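You operate a simulated robot arm through the tools that you are given. There is no shell and no other tool.

Carry out the task below with a simulated robot arm. There is one attempt and no reset: what you move stays moved.

## Task
Shut the run down and switch the console off.
Fine: load knob to 0 and throttle to IDLE before the stop button, the stop button before ignition off; switch cover shut; the speed display shows 0 before the main switch goes off; three presses at most; press no other button, other controls end as they began.

It is judged by the outcome, as a careful person would: the job done as asked, and still so three seconds after it is handed in. It fails if anything else is knocked over, pushed out of place, dropped, spilled or broken. Lids that push on must go on centred and level and be pressed home; caps that screw on are set level and turned clockwise until they are tight.

## Robot
A 7-joint arm with a two-finger parallel gripper, fixed in place. Base frame: the origin is on the floor under the middle of its stand, x ahead of it, y to its left, z up; the work surface is at about z = 845. Lengths are in mm, angles in rad, forces in N, time in s.
It reaches about 1247 mm from its shoulder. Its first joint turns from -2.304 to 2.304 rad. Payload 3.91 kg.
Tool frame: the origin (TCP) lies between the finger pads and is the grasp point; the fingertips stand 30 mm ahead of it; z points along the fingers, y is the line along which they close. The gripper opens to 110 mm. The fingers are 20 mm wide and 10 mm thick; the gripper's body (48 by 112 mm) begins 55 mm behind the TCP.
Orientation is that of the tool frame in the base frame, as a unit quaternion [w, x, y, z]. With the fingers straight down and closing along the base's y, the tool's x points along the base's -x, its y along +y and its z along -z.

## Interface
- The arm moves only by the tool arm_command. Its argument "deltas" is a list of rows, each a list of 3 entries, a list of its own where there are three numbers: the shift along the tool's x, y, z in units of 300 mm (1.0 is 300 mm), then the turn, a rotation vector about the tool's x, y, z in units of 120 degrees (1.0 is 120 degrees), then the closure in counts, from 0 (fully open) to 255 (shut). In form: [[[tx, ty, tz], [rx, ry, rz], fingers], ...]. A call has 1 to 20 rows; each row is the pose to reach, as a shift and turn from the pose commanded when the call began, along the tool's axes at that moment. A call with a number of a shift or a turn outside -1 to 1 is refused whole. A row lasts 0.2 s, in which the tool goes at most 50 mm and 0.15 rad; a call with a longer step from one row to the next is refused whole, and so is a gripper value outside its range. A pose out of reach is approached as far as the arm can. The call stops where the force on the tool passes 40 N (or 10 N more than at its start, if that is more) or the arm is blocked; 0.2 s more then pass. The fingers move at their own pace (about 108 mm/s each) and stop on an object; they squeeze with about 41 N. The grip force told is the motor's: it shows also when the fingers shut on nothing. Time passes only in rows, and 0.2 s behind the last, so rows that repeat a pose let the fingers close. It gives the time, the measured TCP pose, the force on the tool (base axes), the opening and the grip force at its end, in the units of the frame above (readings bear some noise), with the torque about the TCP (base axes, N m) and any sound that the robot's microphone picked up, and new pictures: "pictures" is both (left out), scene, wrist or none.
- Cameras (640 x 400 px; columns grow to the right, rows downward): "scene" is fixed at [50.8, 501.9, 1456.7]; the picture's right is [0.20, -0.98, 0.00], its down [-0.83, -0.17, -0.53] and it looks along [0.52, 0.11, -0.85] (base axes); focal length 214 px, centre (320, 200). "wrist" rides on the gripper at [72, 17, -103] in the tool frame; the picture's right is [-0.23, 0.97, 0.00], its down [-0.76, -0.18, -0.62] and it looks along [-0.61, -0.14, 0.78] (tool axes); focal length 222 px, centre (320, 200). There is no depth. A picture from a camera that has moved, and an enlarged one, comes with that camera's place and axes in the base frame and with its lens.
- zoom(camera, box): a new picture of the part [left, top, right, bottom] of that camera's present view, enlarged. No time passes.
- finish_job(): hands the job in; it is judged then, once.

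Places have to be worked out from the pictures, the camera data and where the tool is seen. Open the gripper and draw the arm clear of the work before you hand the job in, unless the task says otherwise.

The tools are called by a JSON object that holds its "api" and its "payload". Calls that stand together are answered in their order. arm_command: Moves the arm, as the interface text tells. Its arguments: {"type":"object","properties":{"deltas":{"type":"array","items":{"type":"array"}},"pictures":{"type":"string","enum":["both","scene","wrist","none"]}},"required":["deltas"]} The other tools are called the same way: zoom (camera, box) takes an enlarged picture of a part of a camera's view; finish_job () hands the job in.

At the start:

```text
t: 0.0
ee_pos: [659.0, 340.7, 1178.3]
tool_rot: [-0.001, 0.0, 1.0, 0.0]
wrist_force: [0.3, -0.5, 0.4]
ft_torque: [-0.02, 0.0, 0.0]
grip_width: 110.0
finger_force: 0.1
```

scene: 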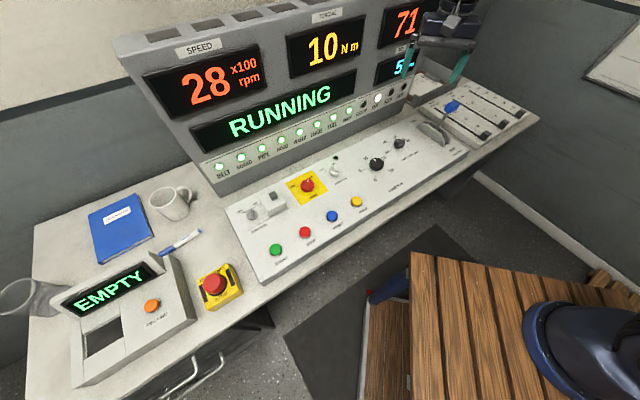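
wrist: 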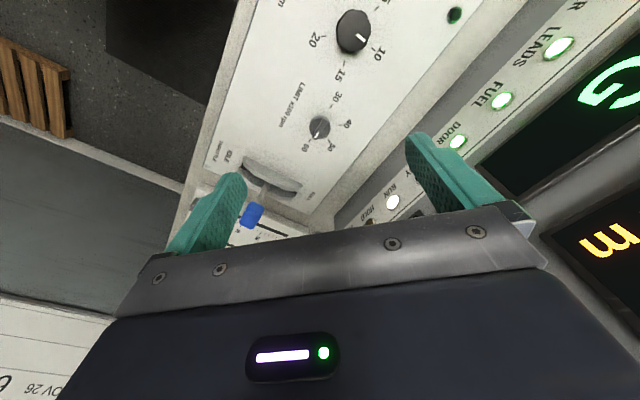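

I see a console with speed 28 (x100 rpm), torque 10 Nm, and a control panel with knobs, buttons and a throttle. I'll zoom in on its parts before I move anything.

{"api": "zoom", "payload": {"camera": "scene", "box": [220, 120, 380, 280]}}

{"api": "zoom", "payload": {"camera": "scene", "box": [320, 60, 540, 220]}}

{"api": "zoom", "payload": {"camera": "scene", "box": [40, 170, 260, 390]}}

{"api": "zoom", "payload": {"camera": "scene", "box": [110, 0, 430, 200]}}

{"api": "zoom", "payload": {"camera": "wrist", "box": [180, 0, 500, 250]}}

```text
2.50 times, centred on (300, 200) of scene
camera zoom: at [50.8, 501.9, 1456.7], right [0.2, -0.98, 0.0], down [-0.83, -0.17, -0.53], along [0.52, 0.11, -0.85], focal length 536 px, centre (370, 200)
```

zoom: 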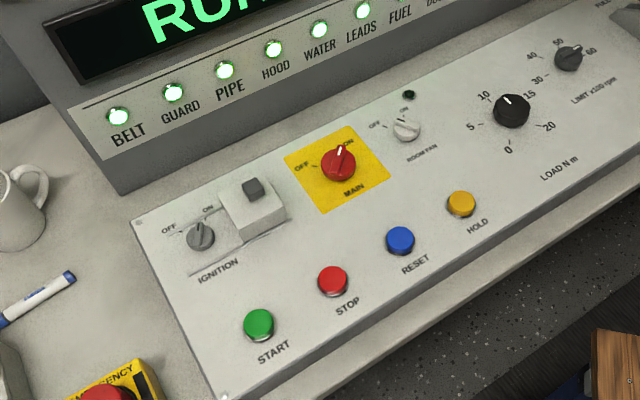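

```text
2.50 times, centred on (430, 140) of scene
camera zoom: at [50.8, 501.9, 1456.7], right [0.2, -0.98, 0.0], down [-0.83, -0.17, -0.53], along [0.52, 0.11, -0.85], focal length 536 px, centre (45, 350)
```

zoom: 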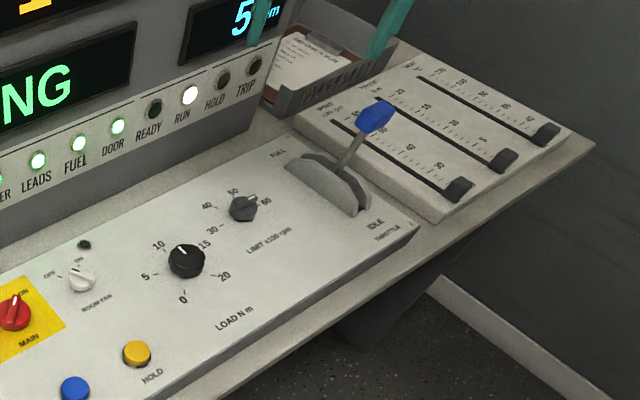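

```text
1.82 times, centred on (150, 280) of scene
camera zoom: at [50.8, 501.9, 1456.7], right [0.2, -0.98, 0.0], down [-0.83, -0.17, -0.53], along [0.52, 0.11, -0.85], focal length 390 px, centre (629, 54)
```

zoom: 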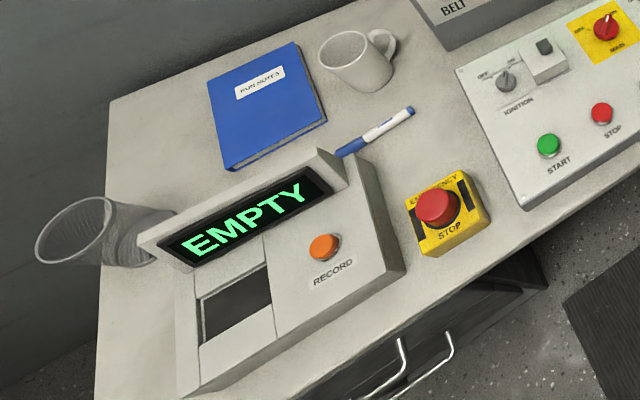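

```text
2.00 times, centred on (270, 100) of scene
camera zoom: at [50.8, 501.9, 1456.7], right [0.2, -0.98, 0.0], down [-0.83, -0.17, -0.53], along [0.52, 0.11, -0.85], focal length 429 px, centre (420, 400)
```

zoom: 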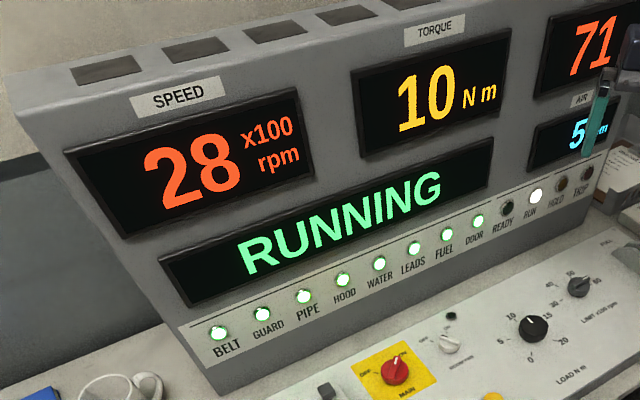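

```text
1.60 times, centred on (340, 125) of wrist
camera zoom: at [587.0, 357.8, 1279.9], right [0.23, 0.97, 0.0], down [0.76, -0.18, 0.62], along [0.61, -0.14, -0.78], focal length 355 px, centre (288, 320)
```

zoom: 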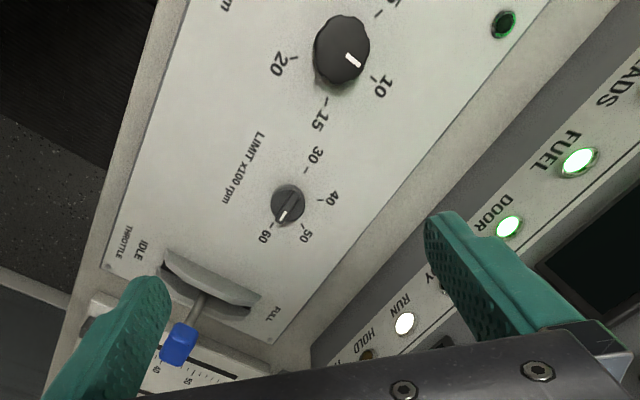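

The console is turned about 45° in the base frame, its knob row lies at roughly z 870, and it faces the robot. I'll turn the tool 45° to match and move over the left half of the panel, staying high, to look closer.

{"api": "arm_command", "payload": {"deltas": [[[0.108, 0.091, 0.02], [0, 0, -0.047], 0], [[0.216, 0.183, 0.04], [0, 0, -0.094], 0], [[0.324, 0.274, 0.06], [0, 0, -0.141], 0], [[0.432, 0.366, 0.08], [0, 0, -0.188], 0], [[0.54, 0.457, 0.1], [0, 0, -0.235], 0], [[0.647, 0.548, 0.12], [0, 0, -0.282], 0], [[0.755, 0.64, 0.14], [0, 0, -0.328], 0], [[0.863, 0.731, 0.16], [0, 0, -0.375], 0], [[0.863, 0.731, 0.16], [0, 0, -0.375], 0]], "pictures": "both"}}

```text
t: 2.0
ee_pos: [398.1, 558.8, 1128.8]
tool_rot: [0.0, -0.383, 0.924, 0.0]
wrist_force: [-0.1, 0.7, -0.2]
ft_torque: [-0.01, -0.01, 0.01]
grip_width: 109.9
finger_force: 0.0
camera wrist: at [334.9, 519.9, 1232.7], right [-0.53, 0.85, 0.0], down [0.66, 0.41, 0.62], along [0.53, 0.33, -0.78], focal length 222 px, centre (320, 200)
```

scene: 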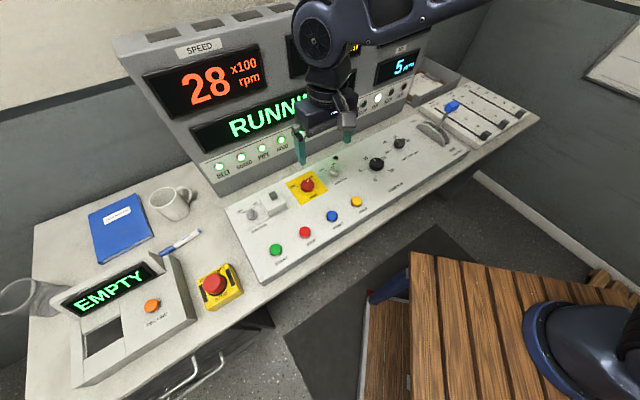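
wrist: 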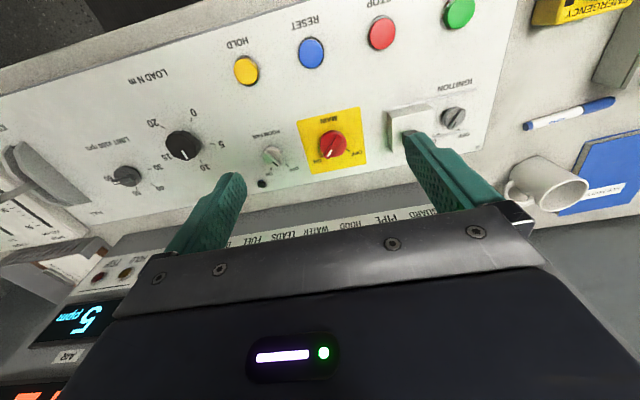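

The wrist camera now shows the whole panel, upside down. I'll zoom in on the knobs, buttons and ignition box.

{"api": "zoom", "payload": {"camera": "wrist", "box": [300, 60, 500, 185]}}

{"api": "zoom", "payload": {"camera": "wrist", "box": [0, 80, 240, 230]}}

{"api": "zoom", "payload": {"camera": "scene", "box": [225, 175, 305, 235]}}

{"api": "zoom", "payload": {"camera": "scene", "box": [350, 90, 480, 190]}}

```text
3.20 times, centred on (400, 122) of wrist
camera zoom: at [334.9, 519.9, 1232.7], right [-0.53, 0.85, 0.0], down [0.66, 0.41, 0.62], along [0.53, 0.33, -0.78], focal length 711 px, centre (64, 448)
```

zoom: 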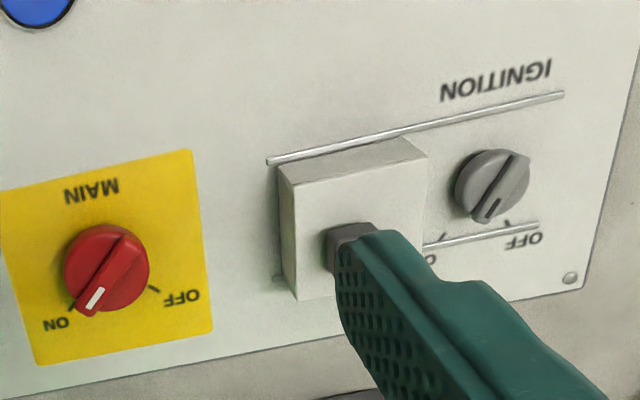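

```text
2.67 times, centred on (120, 155) of wrist
camera zoom: at [334.9, 519.9, 1232.7], right [-0.53, 0.85, 0.0], down [0.66, 0.41, 0.62], along [0.53, 0.33, -0.78], focal length 592 px, centre (853, 320)
```

zoom: 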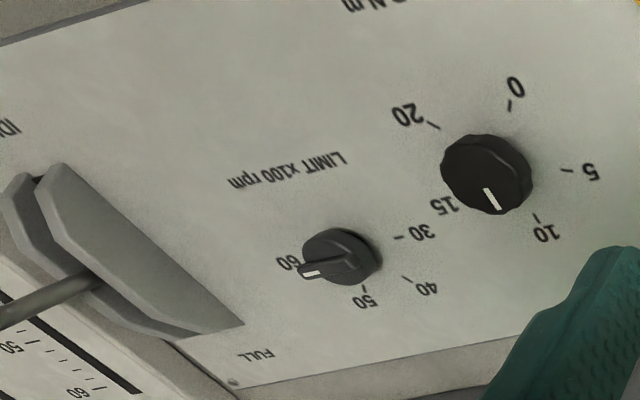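

```text
6.67 times, centred on (265, 205) of scene
camera zoom: at [50.8, 501.9, 1456.7], right [0.2, -0.98, 0.0], down [-0.83, -0.17, -0.53], along [0.52, 0.11, -0.85], focal length 1430 px, centre (687, 167)
```

zoom: 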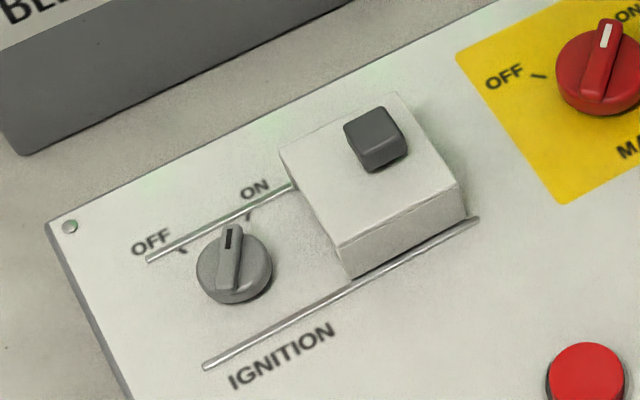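

```text
4.00 times, centred on (415, 140) of scene
camera zoom: at [50.8, 501.9, 1456.7], right [0.2, -0.98, 0.0], down [-0.83, -0.17, -0.53], along [0.52, 0.11, -0.85], focal length 858 px, centre (-60, 440)
```

zoom: 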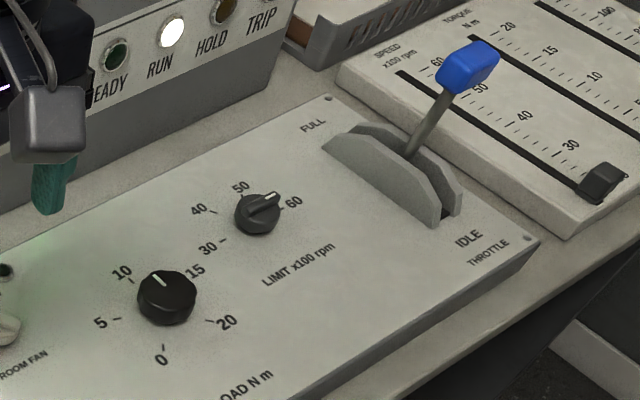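

The panel looks nearly flat at about z 838, with the load knob at about (609, 403), its top near z 862 and its pointer at 10. The ignition cover slides on rails. I'll hover over the load knob to refine these.

{"api": "arm_command", "payload": {"deltas": [[[-0.0186, -0.1234, 0.0804], [0, 0, 0], 0], [[-0.0371, -0.2469, 0.1608], [0, 0, 0], 0], [[-0.0557, -0.3703, 0.2412], [0, 0, 0], 0], [[-0.0743, -0.4937, 0.3215], [0, 0, 0], 0], [[-0.0929, -0.6171, 0.4019], [0, 0, 0], 0], [[-0.1114, -0.7406, 0.4823], [0, 0, 0], 0], [[-0.13, -0.864, 0.5627], [0, 0, 0], 0], [[-0.13, -0.864, 0.5627], [0, 0, 0], 0]], "pictures": "both"}}

```text
t: 3.8
ee_pos: [608.7, 401.8, 957.2]
tool_rot: [0.0, -0.383, 0.924, 0.0]
wrist_force: [-0.6, 0.8, 0.8]
ft_torque: [0.02, 0.03, 0.01]
grip_width: 110.1
finger_force: 0.1
camera wrist: at [545.5, 362.7, 1060.1], right [-0.53, 0.85, 0.0], down [0.66, 0.41, 0.62], along [0.53, 0.33, -0.78], focal length 222 px, centre (320, 200)
```

scene: 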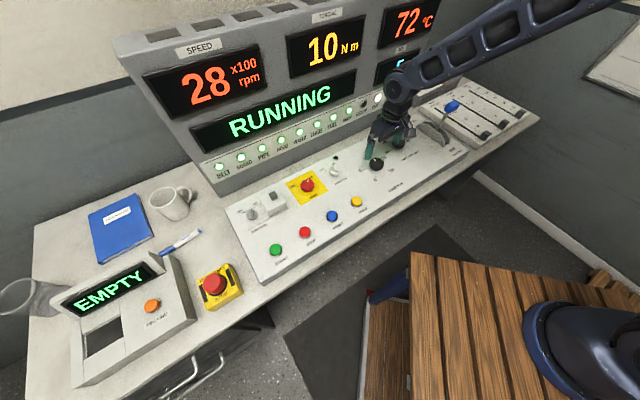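
wrist: 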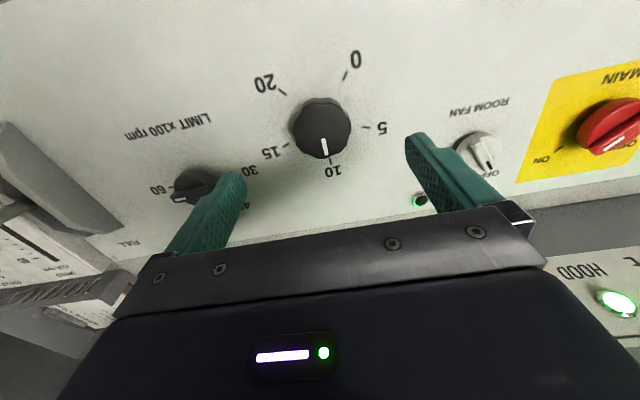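

{"api": "zoom", "payload": {"camera": "wrist", "box": [220, 40, 420, 200]}}

```text
2.50 times, centred on (320, 120) of wrist
camera zoom: at [545.5, 362.7, 1060.1], right [-0.53, 0.85, 0.0], down [0.66, 0.41, 0.62], along [0.53, 0.33, -0.78], focal length 555 px, centre (320, 400)
```

zoom: 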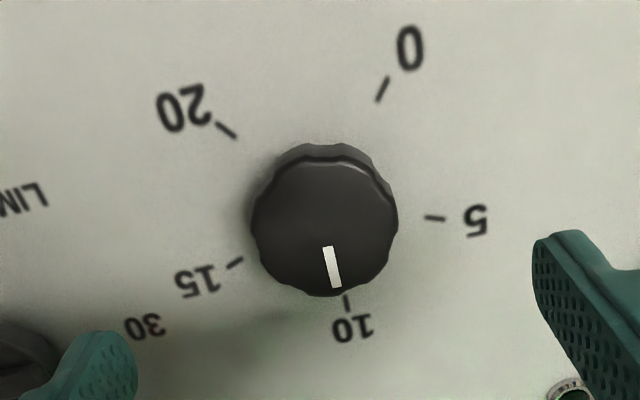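

The load scale spans 280° at 70° per 5 N m, and the pointer sits exactly at 10, so it needs 140° counter-clockwise. First I'll turn the wrist back 95° in the air so the whole turn fits in one grip, and lower it part of the way.

{"api": "arm_command", "payload": {"deltas": [[[-0.001, 0, 0.01], [0, 0, 0.066], 0], [[-0.002, 0, 0.02], [0, 0, 0.132], 0], [[-0.003, 0.001, 0.03], [0, 0, 0.198], 0], [[-0.004, 0.001, 0.04], [0, 0, 0.264], 0], [[-0.005, 0.001, 0.05], [0, 0, 0.33], 0], [[-0.006, 0.002, 0.06], [0, 0, 0.396], 0], [[-0.007, 0.002, 0.07], [0, 0, 0.462], 0], [[-0.008, 0.002, 0.08], [0, 0, 0.528], 0], [[-0.009, 0.003, 0.09], [0, 0, 0.594], 0], [[-0.01, 0.003, 0.1], [0, 0, 0.66], 0], [[-0.01, 0.003, 0.11], [0, 0, 0.726], 0], [[-0.01, 0.003, 0.123], [0, 0, 0.7917], 0], [[-0.01, 0.003, 0.123], [0, 0, 0.7917], 0]], "pictures": "both"}}

```text
t: 6.6
ee_pos: [613.1, 406.6, 923.9]
tool_rot: [0.0, 0.423, 0.906, 0.0]
wrist_force: [-0.2, 0.6, 0.1]
ft_torque: [-0.03, 0.01, 0.03]
grip_width: 110.0
finger_force: 0.1
camera wrist: at [579.8, 473.7, 1025.9], right [0.89, 0.45, 0.0], down [0.35, -0.7, 0.62], along [0.28, -0.56, -0.78], focal length 222 px, centre (320, 200)
```

scene: 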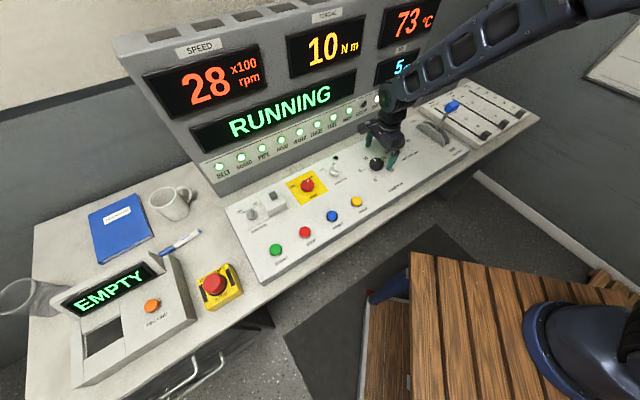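
wrist: 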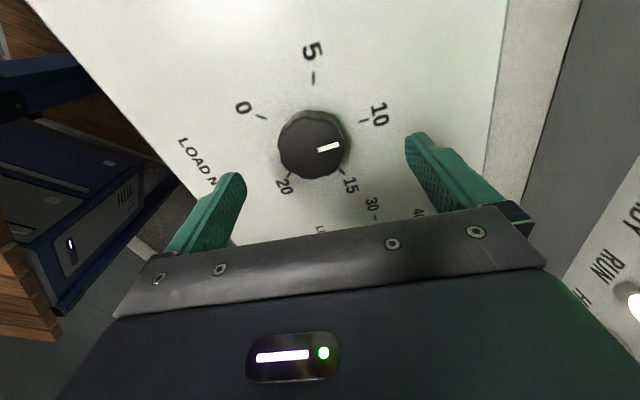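

The wrist turn worked and the knob centre is about 4.5 mm off along the finger axis. I'll correct that and lower the fingers around the knob slowly.

{"api": "arm_command", "payload": {"deltas": [[[0, -0.015, 0.03], [0, 0, 0], 0], [[0, -0.015, 0.06], [0, 0, 0], 0], [[0, -0.015, 0.09], [0, 0, 0], 0], [[0, -0.015, 0.115], [0, 0, 0], 0], [[0, -0.015, 0.135], [0, 0, 0], 0], [[0, -0.015, 0.15], [0, 0, 0], 0], [[0, -0.015, 0.156], [0, 0, 0], 0]], "pictures": "both"}}

```text
t: 8.2
ee_pos: [609.1, 403.8, 875.9]
tool_rot: [0.0, 0.423, 0.906, -0.001]
wrist_force: [-0.3, -1.2, 0.4]
ft_torque: [0.02, -0.01, -0.03]
grip_width: 109.9
finger_force: 0.0
camera wrist: at [575.8, 471.0, 978.9], right [0.89, 0.45, 0.0], down [0.35, -0.7, 0.62], along [0.28, -0.56, -0.78], focal length 222 px, centre (320, 200)
```

scene: 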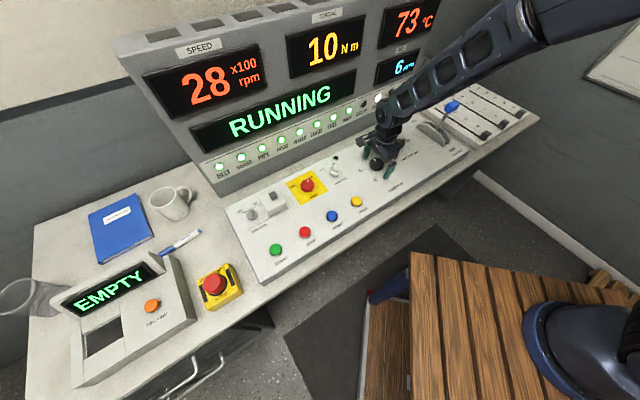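
wrist: 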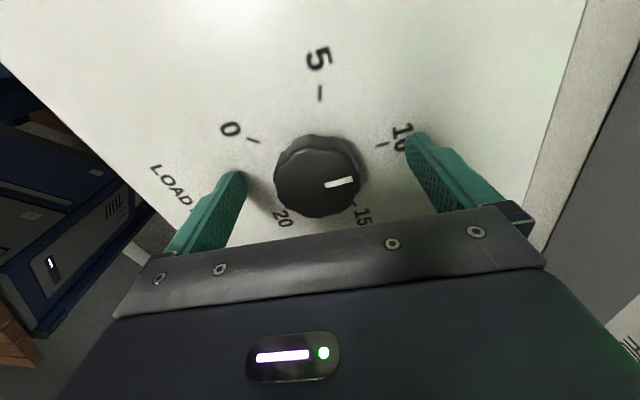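

The fingers straddle the knob with the tips near z 846, and the centre is about 2 mm off. I'll nudge over and close on it.

{"api": "arm_command", "payload": {"deltas": [[[-0.006, -0.004, 0], [0, 0, 0], 0], [[-0.006, -0.004, 0], [0, 0, 0], 130], [[-0.006, -0.004, 0], [0, 0, 0], 200], [[-0.006, -0.004, 0], [0, 0, 0], 255], [[-0.006, -0.004, 0], [0, 0, 0], 255], [[-0.006, -0.004, 0], [0, 0, 0], 255]], "pictures": "both"}}

```text
t: 9.6
ee_pos: [609.9, 400.6, 875.3]
tool_rot: [0.0, 0.422, 0.906, -0.001]
wrist_force: [-9.9, -9.6, -0.1]
ft_torque: [-0.26, 0.24, 0.07]
grip_width: 51.1
finger_force: 44.7
camera wrist: at [575.9, 468.4, 978.8], right [0.89, 0.45, 0.0], down [0.35, -0.7, 0.62], along [0.28, -0.56, -0.78], focal length 222 px, centre (320, 200)
```

scene: 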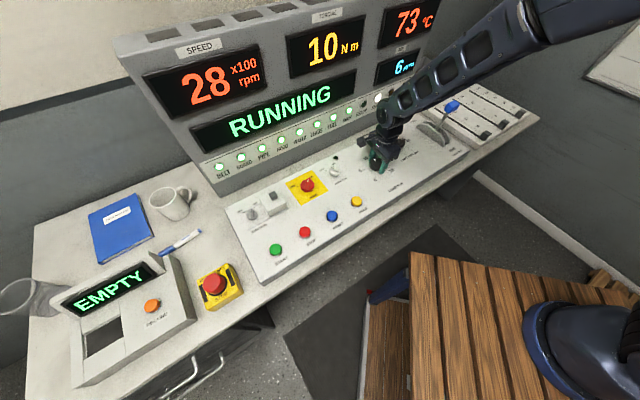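
wrist: 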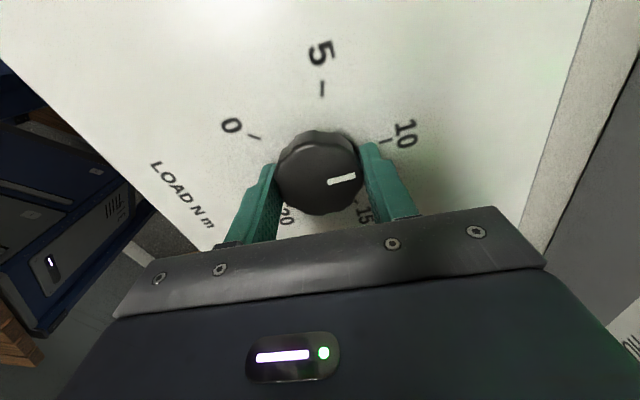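

I have the knob at 51 mm with about 14 N of side load along the finger axis. I'll shift a little to relieve that before turning.

{"api": "arm_command", "payload": {"deltas": [[[0, -0.003, 0], [0, 0, 0], 255], [[0, -0.003, 0], [0, 0, 0], 255]], "pictures": "none"}}

```text
t: 10.2
ee_pos: [609.4, 400.8, 876.1]
tool_rot: [0.0, 0.423, 0.906, 0.0]
wrist_force: [-5.9, -0.4, -8.8]
ft_torque: [0.1, 0.04, 0.01]
grip_width: 51.3
finger_force: 44.6
```

The side load has dropped to about 6 N. I'll turn the knob 70° counter-clockwise and check that it follows.

{"api": "arm_command", "payload": {"deltas": [[[0, 0, 0], [0, 0, -0.0648], 255], [[0, 0, 0], [0, 0, -0.1296], 255], [[0, 0, 0], [0, 0, -0.1944], 255], [[0, 0, 0], [0, 0, -0.2593], 255], [[0, 0, 0], [0, 0, -0.3241], 255], [[0, 0, 0], [0, 0, -0.3889], 255], [[0, 0, 0], [0, 0, -0.4537], 255], [[0, 0, 0], [0, 0, -0.5185], 255], [[0, 0, 0], [0, 0, -0.5833], 255], [[0, 0, 0], [0, 0, -0.5833], 255]], "pictures": "both"}}

```text
t: 12.3
ee_pos: [608.1, 403.8, 877.0]
tool_rot: [0.001, -0.173, 0.985, 0.001]
wrist_force: [4.1, 10.0, -12.5]
ft_torque: [0.46, -0.4, -0.03]
grip_width: 50.9
finger_force: 45.0
stopped in row 10: the force on the tool passed its limit at 41 N (the readings are from after the stop); the commanded pose is now the measured one
camera wrist: at [534.9, 394.7, 979.0], right [-0.12, 0.99, 0.0], down [0.78, 0.09, 0.62], along [0.62, 0.07, -0.78], focal length 222 px, centre (320, 200)
```

scene: 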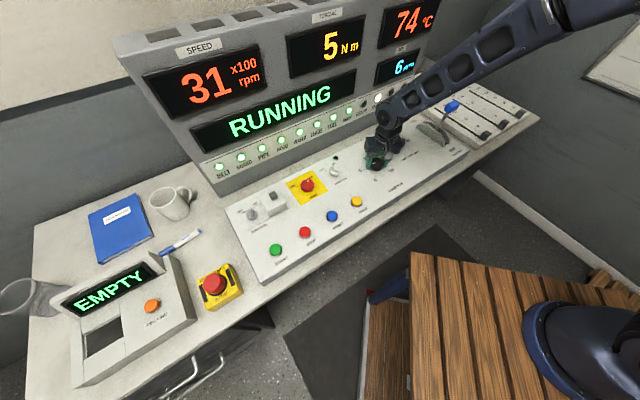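
wrist: 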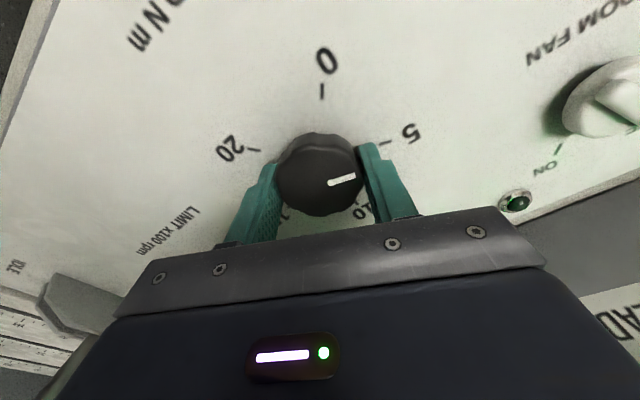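

The knob followed and the torque display now reads 5 N m. The side load shows my turning axis is about 2 mm off the knob's, which I put near (606, 404). I'll open, recentre, and grip again.

{"api": "arm_command", "payload": {"deltas": [[[0, 0.002, 0], [0, 0, 0], 60], [[0, 0.003, 0], [0, 0, 0], 60], [[0.006, 0.003, 0.003], [0, 0, 0], 60], [[0.006, 0.003, 0.003], [0, 0, 0], 60]], "pictures": "wrist"}}

{"api": "zoom", "payload": {"camera": "wrist", "box": [200, 40, 440, 230]}}

```text
t: 13.3
ee_pos: [605.4, 401.6, 875.6]
tool_rot: [0.0, -0.172, 0.985, 0.001]
wrist_force: [0.2, -0.4, 0.5]
ft_torque: [0.02, -0.01, 0.0]
grip_width: 84.1
finger_force: 0.0
camera wrist: at [532.6, 394.3, 978.9], right [-0.12, 0.99, 0.0], down [0.78, 0.09, 0.62], along [0.62, 0.07, -0.78], focal length 222 px, centre (320, 200)
```

wrist: 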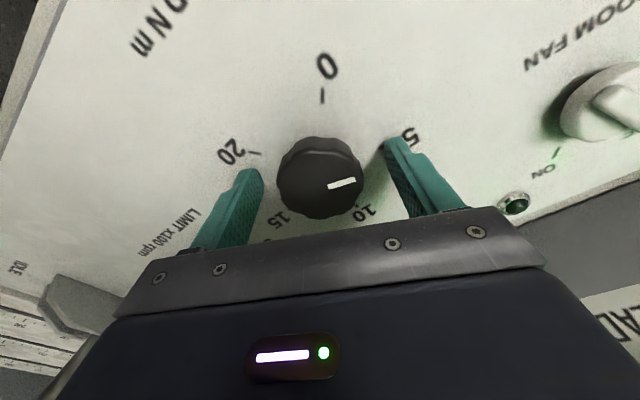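

```text
2.11 times, centred on (320, 135) of wrist
camera zoom: at [532.6, 394.3, 978.9], right [-0.12, 0.99, 0.0], down [0.78, 0.09, 0.62], along [0.62, 0.07, -0.78], focal length 468 px, centre (320, 337)
```

zoom: 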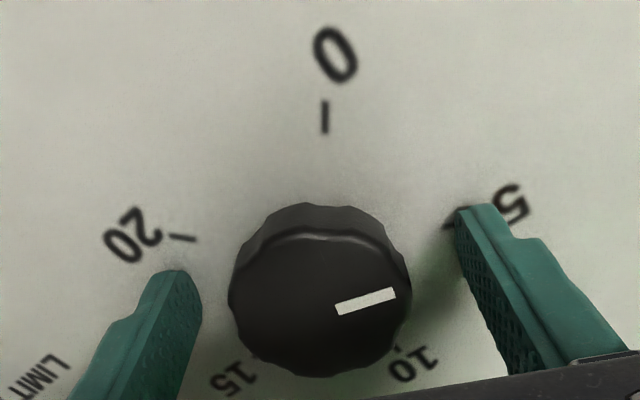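

The pointer sits exactly at 5, so 70° remain. I'll grip again here and read the side load before turning.

{"api": "arm_command", "payload": {"deltas": [[[0, 0, 0], [0, 0, 0], 160], [[0, 0, 0], [0, 0, 0], 255], [[0, 0, 0], [0, 0, 0], 255], [[0, 0, 0], [0, 0, 0], 255]], "pictures": "none"}}

```text
t: 14.3
ee_pos: [606.5, 403.1, 875.9]
tool_rot: [0.0, -0.172, 0.985, 0.001]
wrist_force: [1.3, -4.0, 1.8]
ft_torque: [-0.19, 0.0, -0.01]
grip_width: 50.9
finger_force: 45.0
```

The side load is only about 4 N. I'll turn 35° and check the load again.

{"api": "arm_command", "payload": {"deltas": [[[0, 0, 0], [0, 0, -0.0583], 255], [[0, 0, 0], [0, 0, -0.1167], 255], [[0, 0, 0], [0, 0, -0.175], 255], [[0, 0, 0], [0, 0, -0.2333], 255], [[0, 0, 0], [0, 0, -0.2917], 255], [[0, 0, 0], [0, 0, -0.2917], 255]], "pictures": "none"}}

```text
t: 15.7
ee_pos: [607.3, 401.6, 876.1]
tool_rot: [0.001, -0.461, 0.887, 0.0]
wrist_force: [6.9, -23.0, 12.6]
ft_torque: [-0.25, -0.73, -0.04]
grip_width: 51.1
finger_force: 45.0
```

I've turned 35° with about 24 N of side load. I'll shift about 1.5 mm to relieve it, then turn the last 35°.

{"api": "arm_command", "payload": {"deltas": [[[0.003, -0.005, 0], [0, 0, 0], 255], [[0.003, -0.005, 0], [0, 0, -0.0583], 255], [[0.003, -0.005, 0], [0, 0, -0.1167], 255], [[0.003, -0.005, 0], [0, 0, -0.175], 255], [[0.003, -0.005, 0], [0, 0, -0.2333], 255], [[0.003, -0.005, 0], [0, 0, -0.2917], 255], [[0.003, -0.005, 0], [0, 0, -0.2917], 255]], "pictures": "both"}}

```text
t: 17.3
ee_pos: [608.1, 401.0, 876.3]
tool_rot: [0.001, -0.706, 0.708, 0.0]
wrist_force: [17.0, -8.1, 3.6]
ft_torque: [0.02, -0.18, -1.19]
grip_width: 50.9
finger_force: 45.1
camera wrist: at [591.0, 328.8, 978.8], right [-0.97, 0.23, 0.0], down [0.18, 0.76, 0.62], along [0.14, 0.61, -0.78], focal length 222 px, centre (320, 200)
```

scene: 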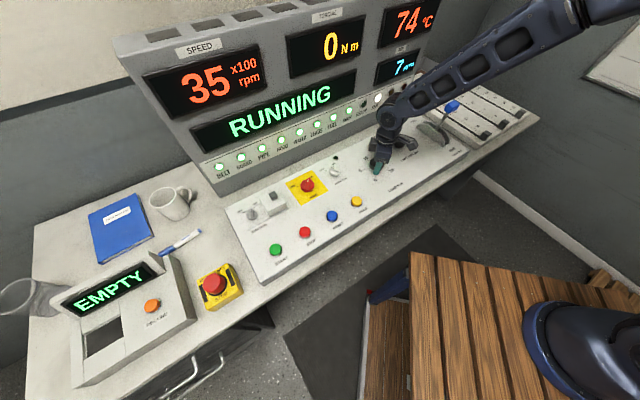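
wrist: 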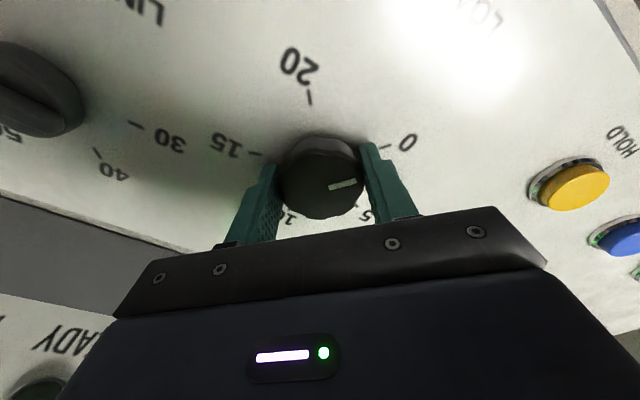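

The torque display reads 0, and a reaction of about 1.2 N m suggests the knob reached its end stop. I'll release it and lift clear to check the pointer.

{"api": "arm_command", "payload": {"deltas": [[[0, 0, 0], [0, 0, 0], 100], [[0, 0, 0], [0, 0, 0], 0], [[0, 0, 0], [0, 0, 0], 0], [[0, 0, -0.08], [0, 0, 0], 0], [[0, 0, -0.2], [0, 0, 0], 0], [[0, 0, -0.35], [0, 0, 0], 0], [[0, 0, -0.35], [0, 0, 0], 0]], "pictures": "both"}}

{"api": "zoom", "payload": {"camera": "wrist", "box": [220, 40, 420, 200]}}

```text
t: 18.9
ee_pos: [606.7, 401.9, 983.4]
tool_rot: [0.001, -0.706, 0.708, 0.0]
wrist_force: [0.1, 0.6, -0.1]
ft_torque: [-0.01, 0.03, 0.02]
grip_width: 109.9
finger_force: 0.1
camera wrist: at [591.1, 328.8, 1085.6], right [-0.97, 0.23, 0.0], down [0.18, 0.76, 0.62], along [0.14, 0.61, -0.78], focal length 222 px, centre (320, 200)
```

scene: 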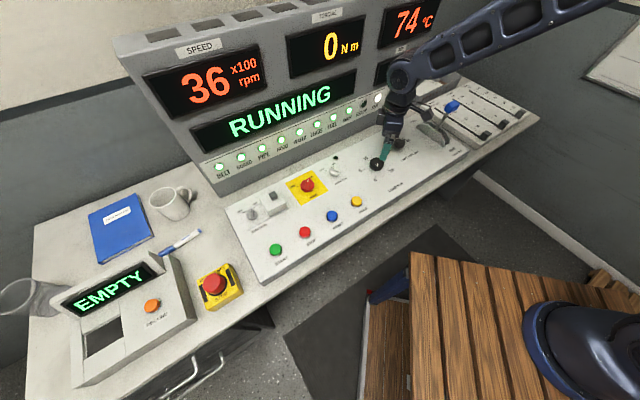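
wrist: 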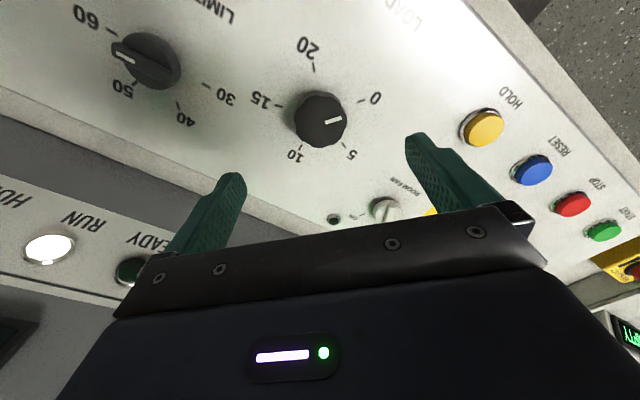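

```text
2.50 times, centred on (320, 120) of wrist
camera zoom: at [591.1, 328.8, 1085.6], right [-0.97, 0.23, 0.0], down [0.18, 0.76, 0.62], along [0.14, 0.61, -0.78], focal length 555 px, centre (320, 400)
```

zoom: 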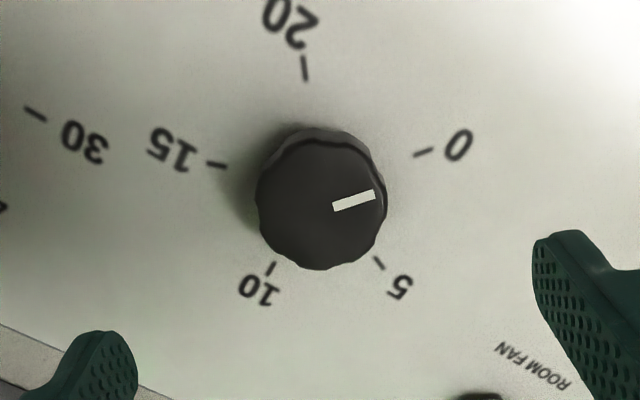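

The load pointer is within 1° of the 0 mark, which is good. Next is the throttle: I estimate its blue handle at about (833, 172, 974), so I'll move above it with the tool back at 45° to look closer.

{"api": "arm_command", "payload": {"deltas": [[[0.03, -0.03, -0.1], [0, 0, 0.04], 0], [[0.12, -0.115, -0.19], [0, 0, 0.09], 0], [[0.22, -0.21, -0.26], [0, 0, 0.14], 0], [[0.325, -0.31, -0.31], [0, 0, 0.19], 0], [[0.43, -0.41, -0.34], [0, 0, 0.24], 0], [[0.535, -0.515, -0.357], [0, 0, 0.29], 0], [[0.64, -0.615, -0.357], [0, 0, 0.34], 0], [[0.74, -0.71, -0.357], [0, 0, 0.375], 0], [[0.74, -0.71, -0.357], [0, 0, 0.375], 0]], "pictures": "both"}}

{"api": "zoom", "payload": {"camera": "wrist", "box": [200, 20, 440, 200]}}

{"api": "zoom", "payload": {"camera": "scene", "box": [380, 60, 500, 170]}}

```text
t: 20.9
ee_pos: [819.9, 177.5, 1086.2]
tool_rot: [0.0, -0.382, 0.924, 0.001]
wrist_force: [-0.5, 0.0, 0.3]
ft_torque: [0.02, -0.01, -0.01]
grip_width: 110.0
finger_force: 0.1
camera wrist: at [756.3, 138.1, 1189.2], right [-0.53, 0.85, 0.0], down [0.67, 0.41, 0.62], along [0.53, 0.33, -0.78], focal length 222 px, centre (320, 200)
```

scene: 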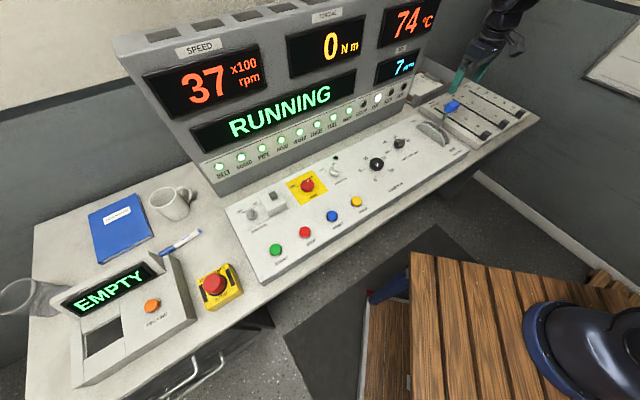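
wrist: 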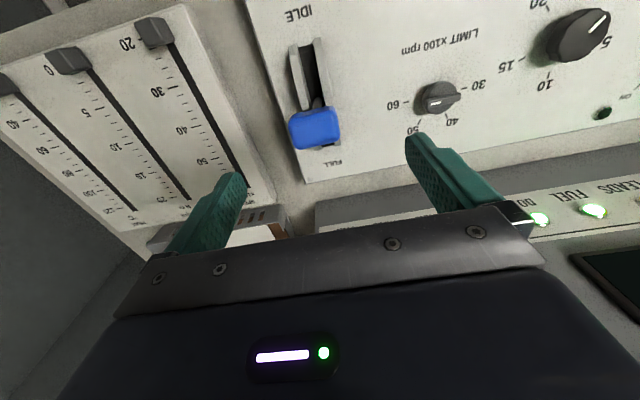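

```text
2.22 times, centred on (320, 110) of wrist
camera zoom: at [756.3, 138.1, 1189.2], right [-0.53, 0.85, 0.0], down [0.67, 0.41, 0.62], along [0.53, 0.33, -0.78], focal length 494 px, centre (320, 400)
```

zoom: 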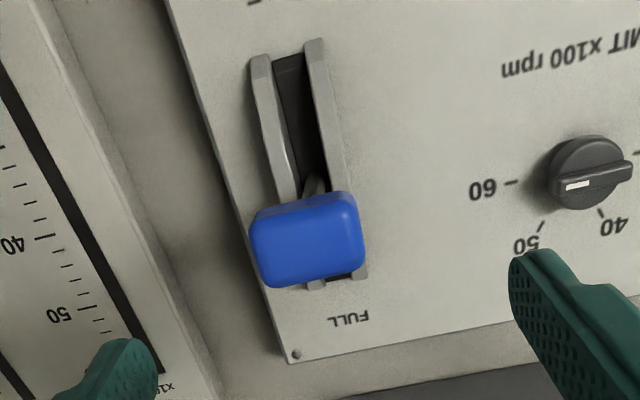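

```text
3.64 times, centred on (440, 115) of scene
camera zoom: at [50.8, 501.9, 1456.7], right [0.2, -0.98, 0.0], down [-0.83, -0.17, -0.53], along [0.52, 0.11, -0.85], focal length 780 px, centre (-116, 509)
```

zoom: 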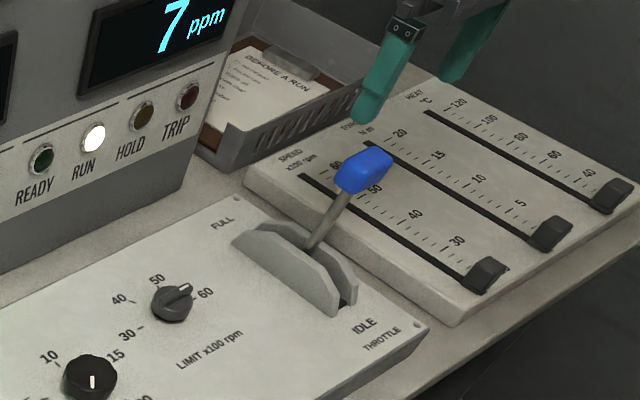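

The handle is at about (828, 175, 977) with the lever roughly upright, and the slot runs along the console's depth with IDLE at the front. I'll close the fingers and come down just behind the handle, to push it forward.

{"api": "arm_command", "payload": {"deltas": [[[-0.07, -0.01, 0], [0, 0, 0], 128], [[-0.15, -0.023, 0], [0, 0, 0], 255], [[-0.15, -0.023, 0], [0, 0, 0], 255], [[-0.15, -0.023, 0.08], [0, 0, 0], 255], [[-0.15, -0.023, 0.16], [0, 0, 0], 255], [[-0.15, -0.023, 0.24], [0, 0, 0], 255], [[-0.15, -0.023, 0.3], [0, 0, 0], 255], [[-0.15, -0.023, 0.35], [0, 0, 0], 255], [[-0.15, -0.023, 0.35], [0, 0, 0], 255]], "pictures": "both"}}

{"api": "zoom", "payload": {"camera": "scene", "box": [380, 40, 500, 160]}}

```text
t: 22.9
ee_pos: [855.9, 205.7, 982.8]
tool_rot: [0.0, -0.382, 0.924, 0.001]
wrist_force: [0.3, 0.5, -0.7]
ft_torque: [0.01, 0.03, -0.03]
grip_width: 0.0
finger_force: 37.7
camera wrist: at [793.0, 166.2, 1084.8], right [-0.53, 0.85, 0.0], down [0.67, 0.41, 0.62], along [0.53, 0.33, -0.78], focal length 222 px, centre (320, 200)
```

scene: 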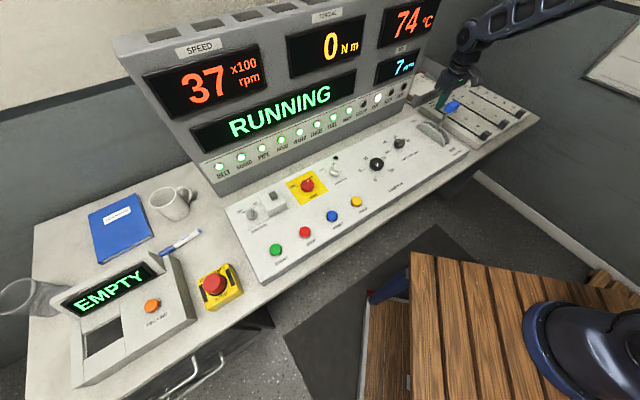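
wrist: 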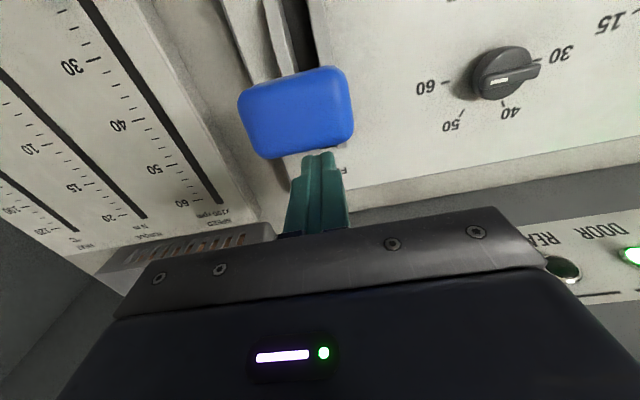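

```text
3.33 times, centred on (440, 100) of scene
camera zoom: at [50.8, 501.9, 1456.7], right [0.2, -0.98, 0.0], down [-0.83, -0.17, -0.53], along [0.52, 0.11, -0.85], focal length 715 px, centre (-80, 533)
```

zoom: 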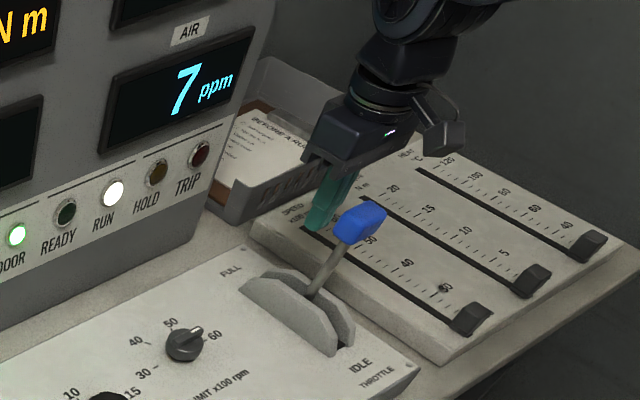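

The closed fingers are behind the handle but about 10 mm off its middle. I'll shift sideways and push it gently toward IDLE.

{"api": "arm_command", "payload": {"deltas": [[[0, -0.03, 0], [0, 0, 0], 255], [[0.03, -0.03, 0], [0, 0, 0], 255], [[0.055, -0.03, 0], [0, 0, 0], 255], [[0.08, -0.03, 0], [0, 0, 0], 255], [[0.105, -0.03, 0], [0, 0, 0], 255], [[0.13, -0.03, 0], [0, 0, 0], 255], [[0.155, -0.03, 0], [0, 0, 0], 255], [[0.18, -0.03, 0], [0, 0, 0], 255], [[0.205, -0.03, 0], [0, 0, 0], 255]], "pictures": "both"}}

{"api": "zoom", "payload": {"camera": "scene", "box": [380, 40, 500, 160]}}

```text
t: 24.9
ee_pos: [819.5, 154.3, 983.3]
tool_rot: [0.001, -0.382, 0.924, 0.001]
wrist_force: [0.4, 1.0, 0.5]
ft_torque: [0.0, 0.01, -0.01]
grip_width: 0.0
finger_force: 37.6
camera wrist: at [755.7, 116.1, 1086.3], right [-0.53, 0.85, 0.0], down [0.66, 0.41, 0.62], along [0.53, 0.33, -0.78], focal length 222 px, centre (320, 200)
```

scene: 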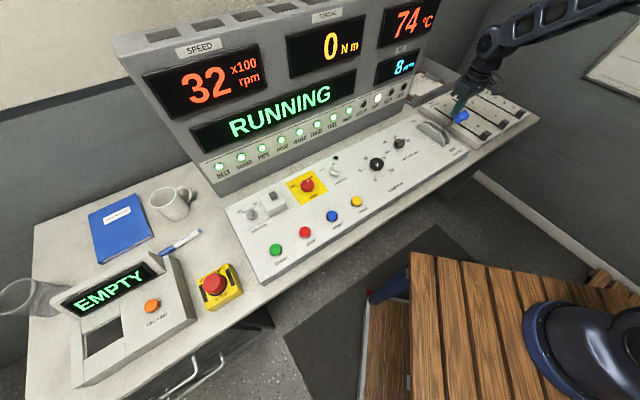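
wrist: 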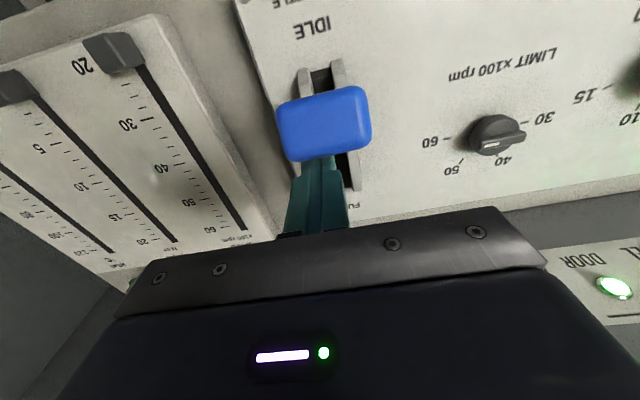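

```text
3.33 times, centred on (440, 100) of scene
camera zoom: at [50.8, 501.9, 1456.7], right [0.2, -0.98, 0.0], down [-0.83, -0.17, -0.53], along [0.52, 0.11, -0.85], focal length 715 px, centre (-80, 533)
```

zoom: 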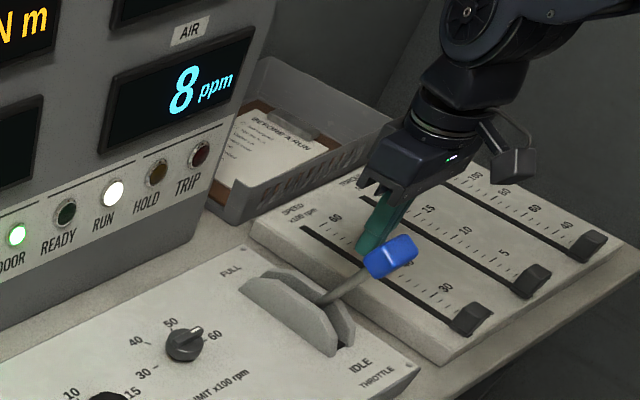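

The lever is following and the speed has dropped to 32. As it tilts the handle gets lower, so I'll keep pushing forward while lowering a little.

{"api": "arm_command", "payload": {"deltas": [[[0.02, 0, 0.02], [0, 0, 0], 255], [[0.04, 0, 0.04], [0, 0, 0], 255], [[0.06, 0, 0.06], [0, 0, 0], 255], [[0.08, 0, 0.075], [0, 0, 0], 255], [[0.1, 0, 0.09], [0, 0, 0], 255], [[0.12, 0, 0.1], [0, 0, 0], 255]], "pictures": "both"}}

{"api": "zoom", "payload": {"camera": "scene", "box": [380, 40, 500, 160]}}

```text
t: 26.0
ee_pos: [802.5, 140.9, 962.6]
tool_rot: [0.007, -0.382, 0.924, 0.0]
wrist_force: [3.2, 5.0, 2.3]
ft_torque: [0.17, -0.06, -0.07]
grip_width: 0.0
finger_force: 37.5
stopped in row 5: the force on the tool passed its limit at 49 N (the readings are from after the stop); the commanded pose is now the measured one
camera wrist: at [738.6, 100.6, 1064.0], right [-0.53, 0.85, 0.0], down [0.66, 0.41, 0.63], along [0.54, 0.33, -0.77], focal length 222 px, centre (320, 200)
```

scene: 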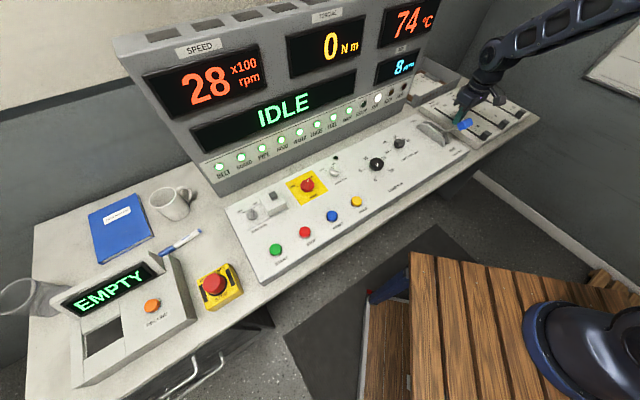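
wrist: 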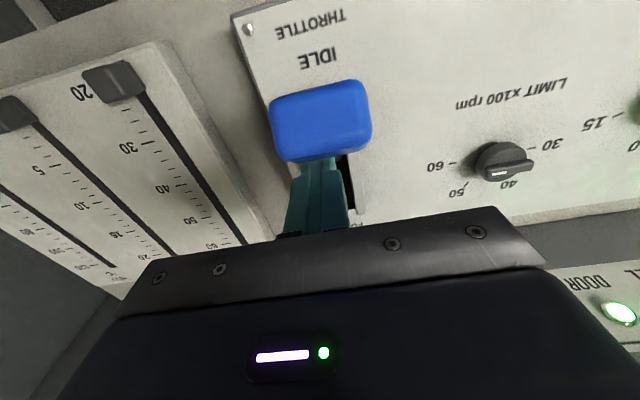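

```text
3.33 times, centred on (440, 100) of scene
camera zoom: at [50.8, 501.9, 1456.7], right [0.2, -0.98, 0.0], down [-0.83, -0.17, -0.53], along [0.52, 0.11, -0.85], focal length 715 px, centre (-80, 533)
```

zoom: 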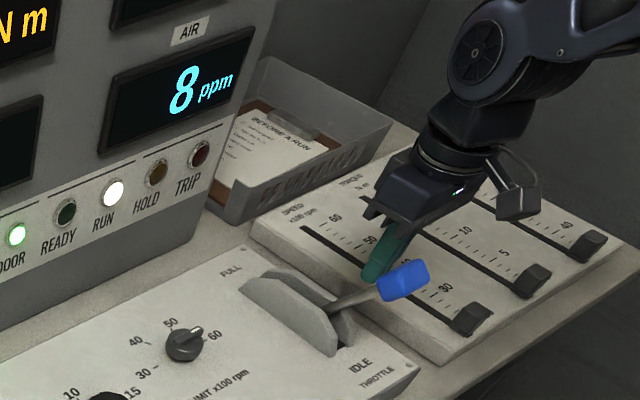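

The status now reads IDLE and the lever has met its end stop. I'll back off, lift, and travel left toward the STOP button.

{"api": "arm_command", "payload": {"deltas": [[[-0.04, 0, 0], [0, 0, 0], 255], [[-0.06, 0, -0.1], [0, 0, 0], 255], [[-0.06, 0, -0.24], [0, 0, 0], 255], [[-0.06, 0, -0.38], [0, 0, 0], 255], [[-0.06, 0.1, -0.42], [0, 0, 0], 255], [[-0.06, 0.25, -0.42], [0, 0, 0], 255], [[-0.06, 0.4, -0.42], [0, 0, 0], 255], [[-0.04, 0.55, -0.42], [0, 0, 0], 255], [[-0.02, 0.7, -0.42], [0, 0, 0], 255], [[0.0, 0.85, -0.42], [0, 0, 0], 255], [[0.02, 1.0, -0.42], [0, 0, 0], 255]], "pictures": "both"}}

{"api": "zoom", "payload": {"camera": "scene", "box": [380, 70, 500, 170]}}

```text
t: 28.4
ee_pos: [582.7, 347.6, 1088.1]
tool_rot: [0.007, -0.381, 0.924, 0.002]
wrist_force: [0.8, -0.2, -0.2]
ft_torque: [0.01, 0.05, 0.03]
grip_width: 0.0
finger_force: 37.6
camera wrist: at [518.0, 307.5, 1189.1], right [-0.53, 0.85, 0.0], down [0.66, 0.41, 0.63], along [0.54, 0.33, -0.77], focal length 222 px, centre (320, 200)
```

scene: 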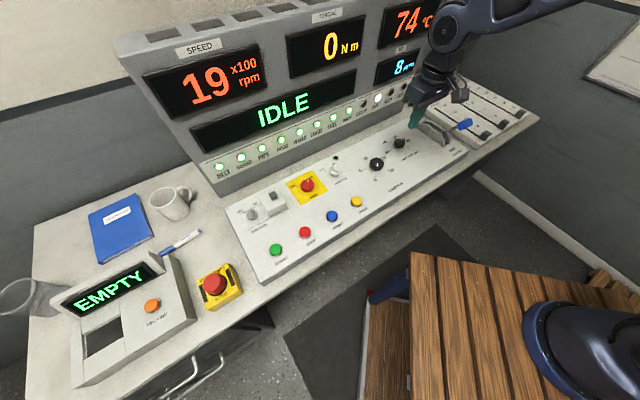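
wrist: 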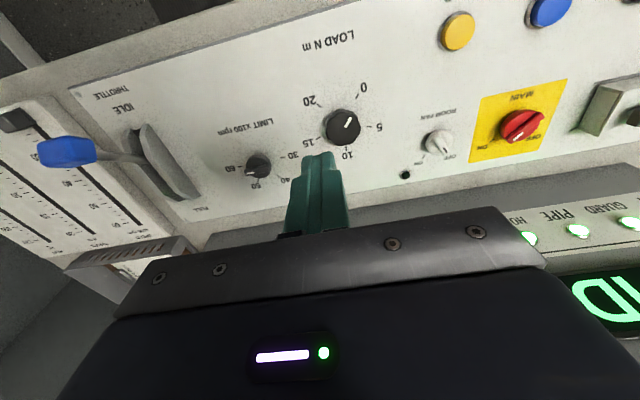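

```text
4.00 times, centred on (440, 120) of scene
camera zoom: at [50.8, 501.9, 1456.7], right [0.2, -0.98, 0.0], down [-0.83, -0.17, -0.53], along [0.52, 0.11, -0.85], focal length 858 px, centre (-160, 520)
```

zoom: 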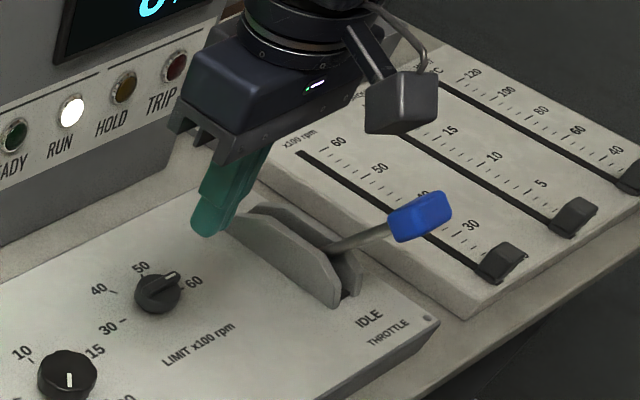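

The lever stayed at IDLE and the speed is 19 and falling. I'll carry on toward STOP, removing the slight tool tilt on the way.

{"api": "arm_command", "payload": {"deltas": [[[0.01, 0.15, 0], [-0.0007, 0.0016, 0], 255], [[0.02, 0.3, 0], [-0.0013, 0.0031, 0], 255], [[0.03, 0.45, 0.02], [-0.002, 0.0047, 0], 255], [[0.04, 0.6, 0.06], [-0.0026, 0.0062, 0], 255], [[0.05, 0.75, 0.1], [-0.0026, 0.0062, 0], 255], [[0.06, 0.9, 0.14], [-0.0026, 0.0062, 0], 255], [[0.07, 1.0, 0.18], [-0.0026, 0.0062, 0], 255], [[0.07, 1.0, 0.2], [-0.0026, 0.0062, 0], 255]], "pictures": "both"}}

```text
t: 30.2
ee_pos: [360.0, 544.4, 1024.9]
tool_rot: [0.0, -0.382, 0.924, 0.001]
wrist_force: [0.0, -0.3, 0.0]
ft_torque: [-0.02, 0.0, -0.02]
grip_width: 0.1
finger_force: 37.4
camera wrist: at [297.2, 505.5, 1127.6], right [-0.53, 0.85, 0.0], down [0.67, 0.41, 0.62], along [0.53, 0.33, -0.78], focal length 222 px, centre (320, 200)
```

scene: 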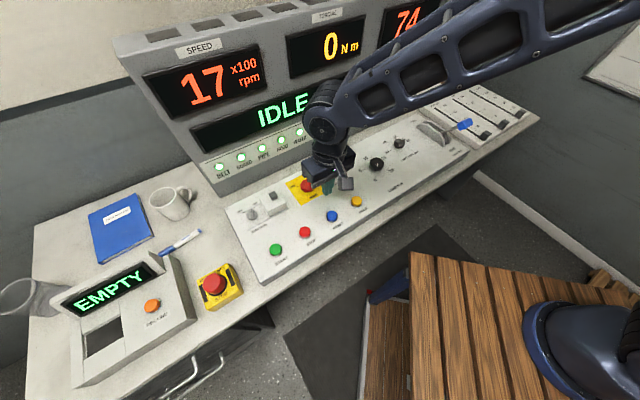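
wrist: 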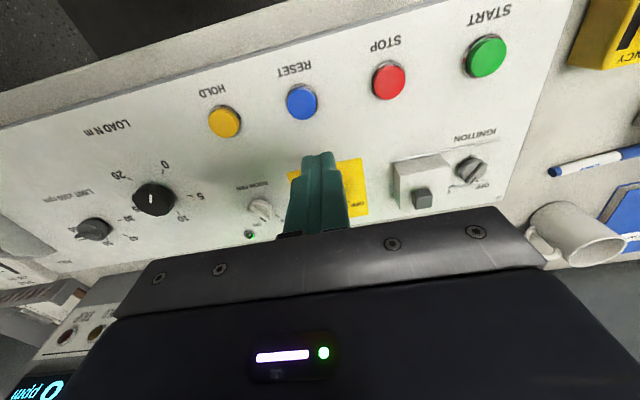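

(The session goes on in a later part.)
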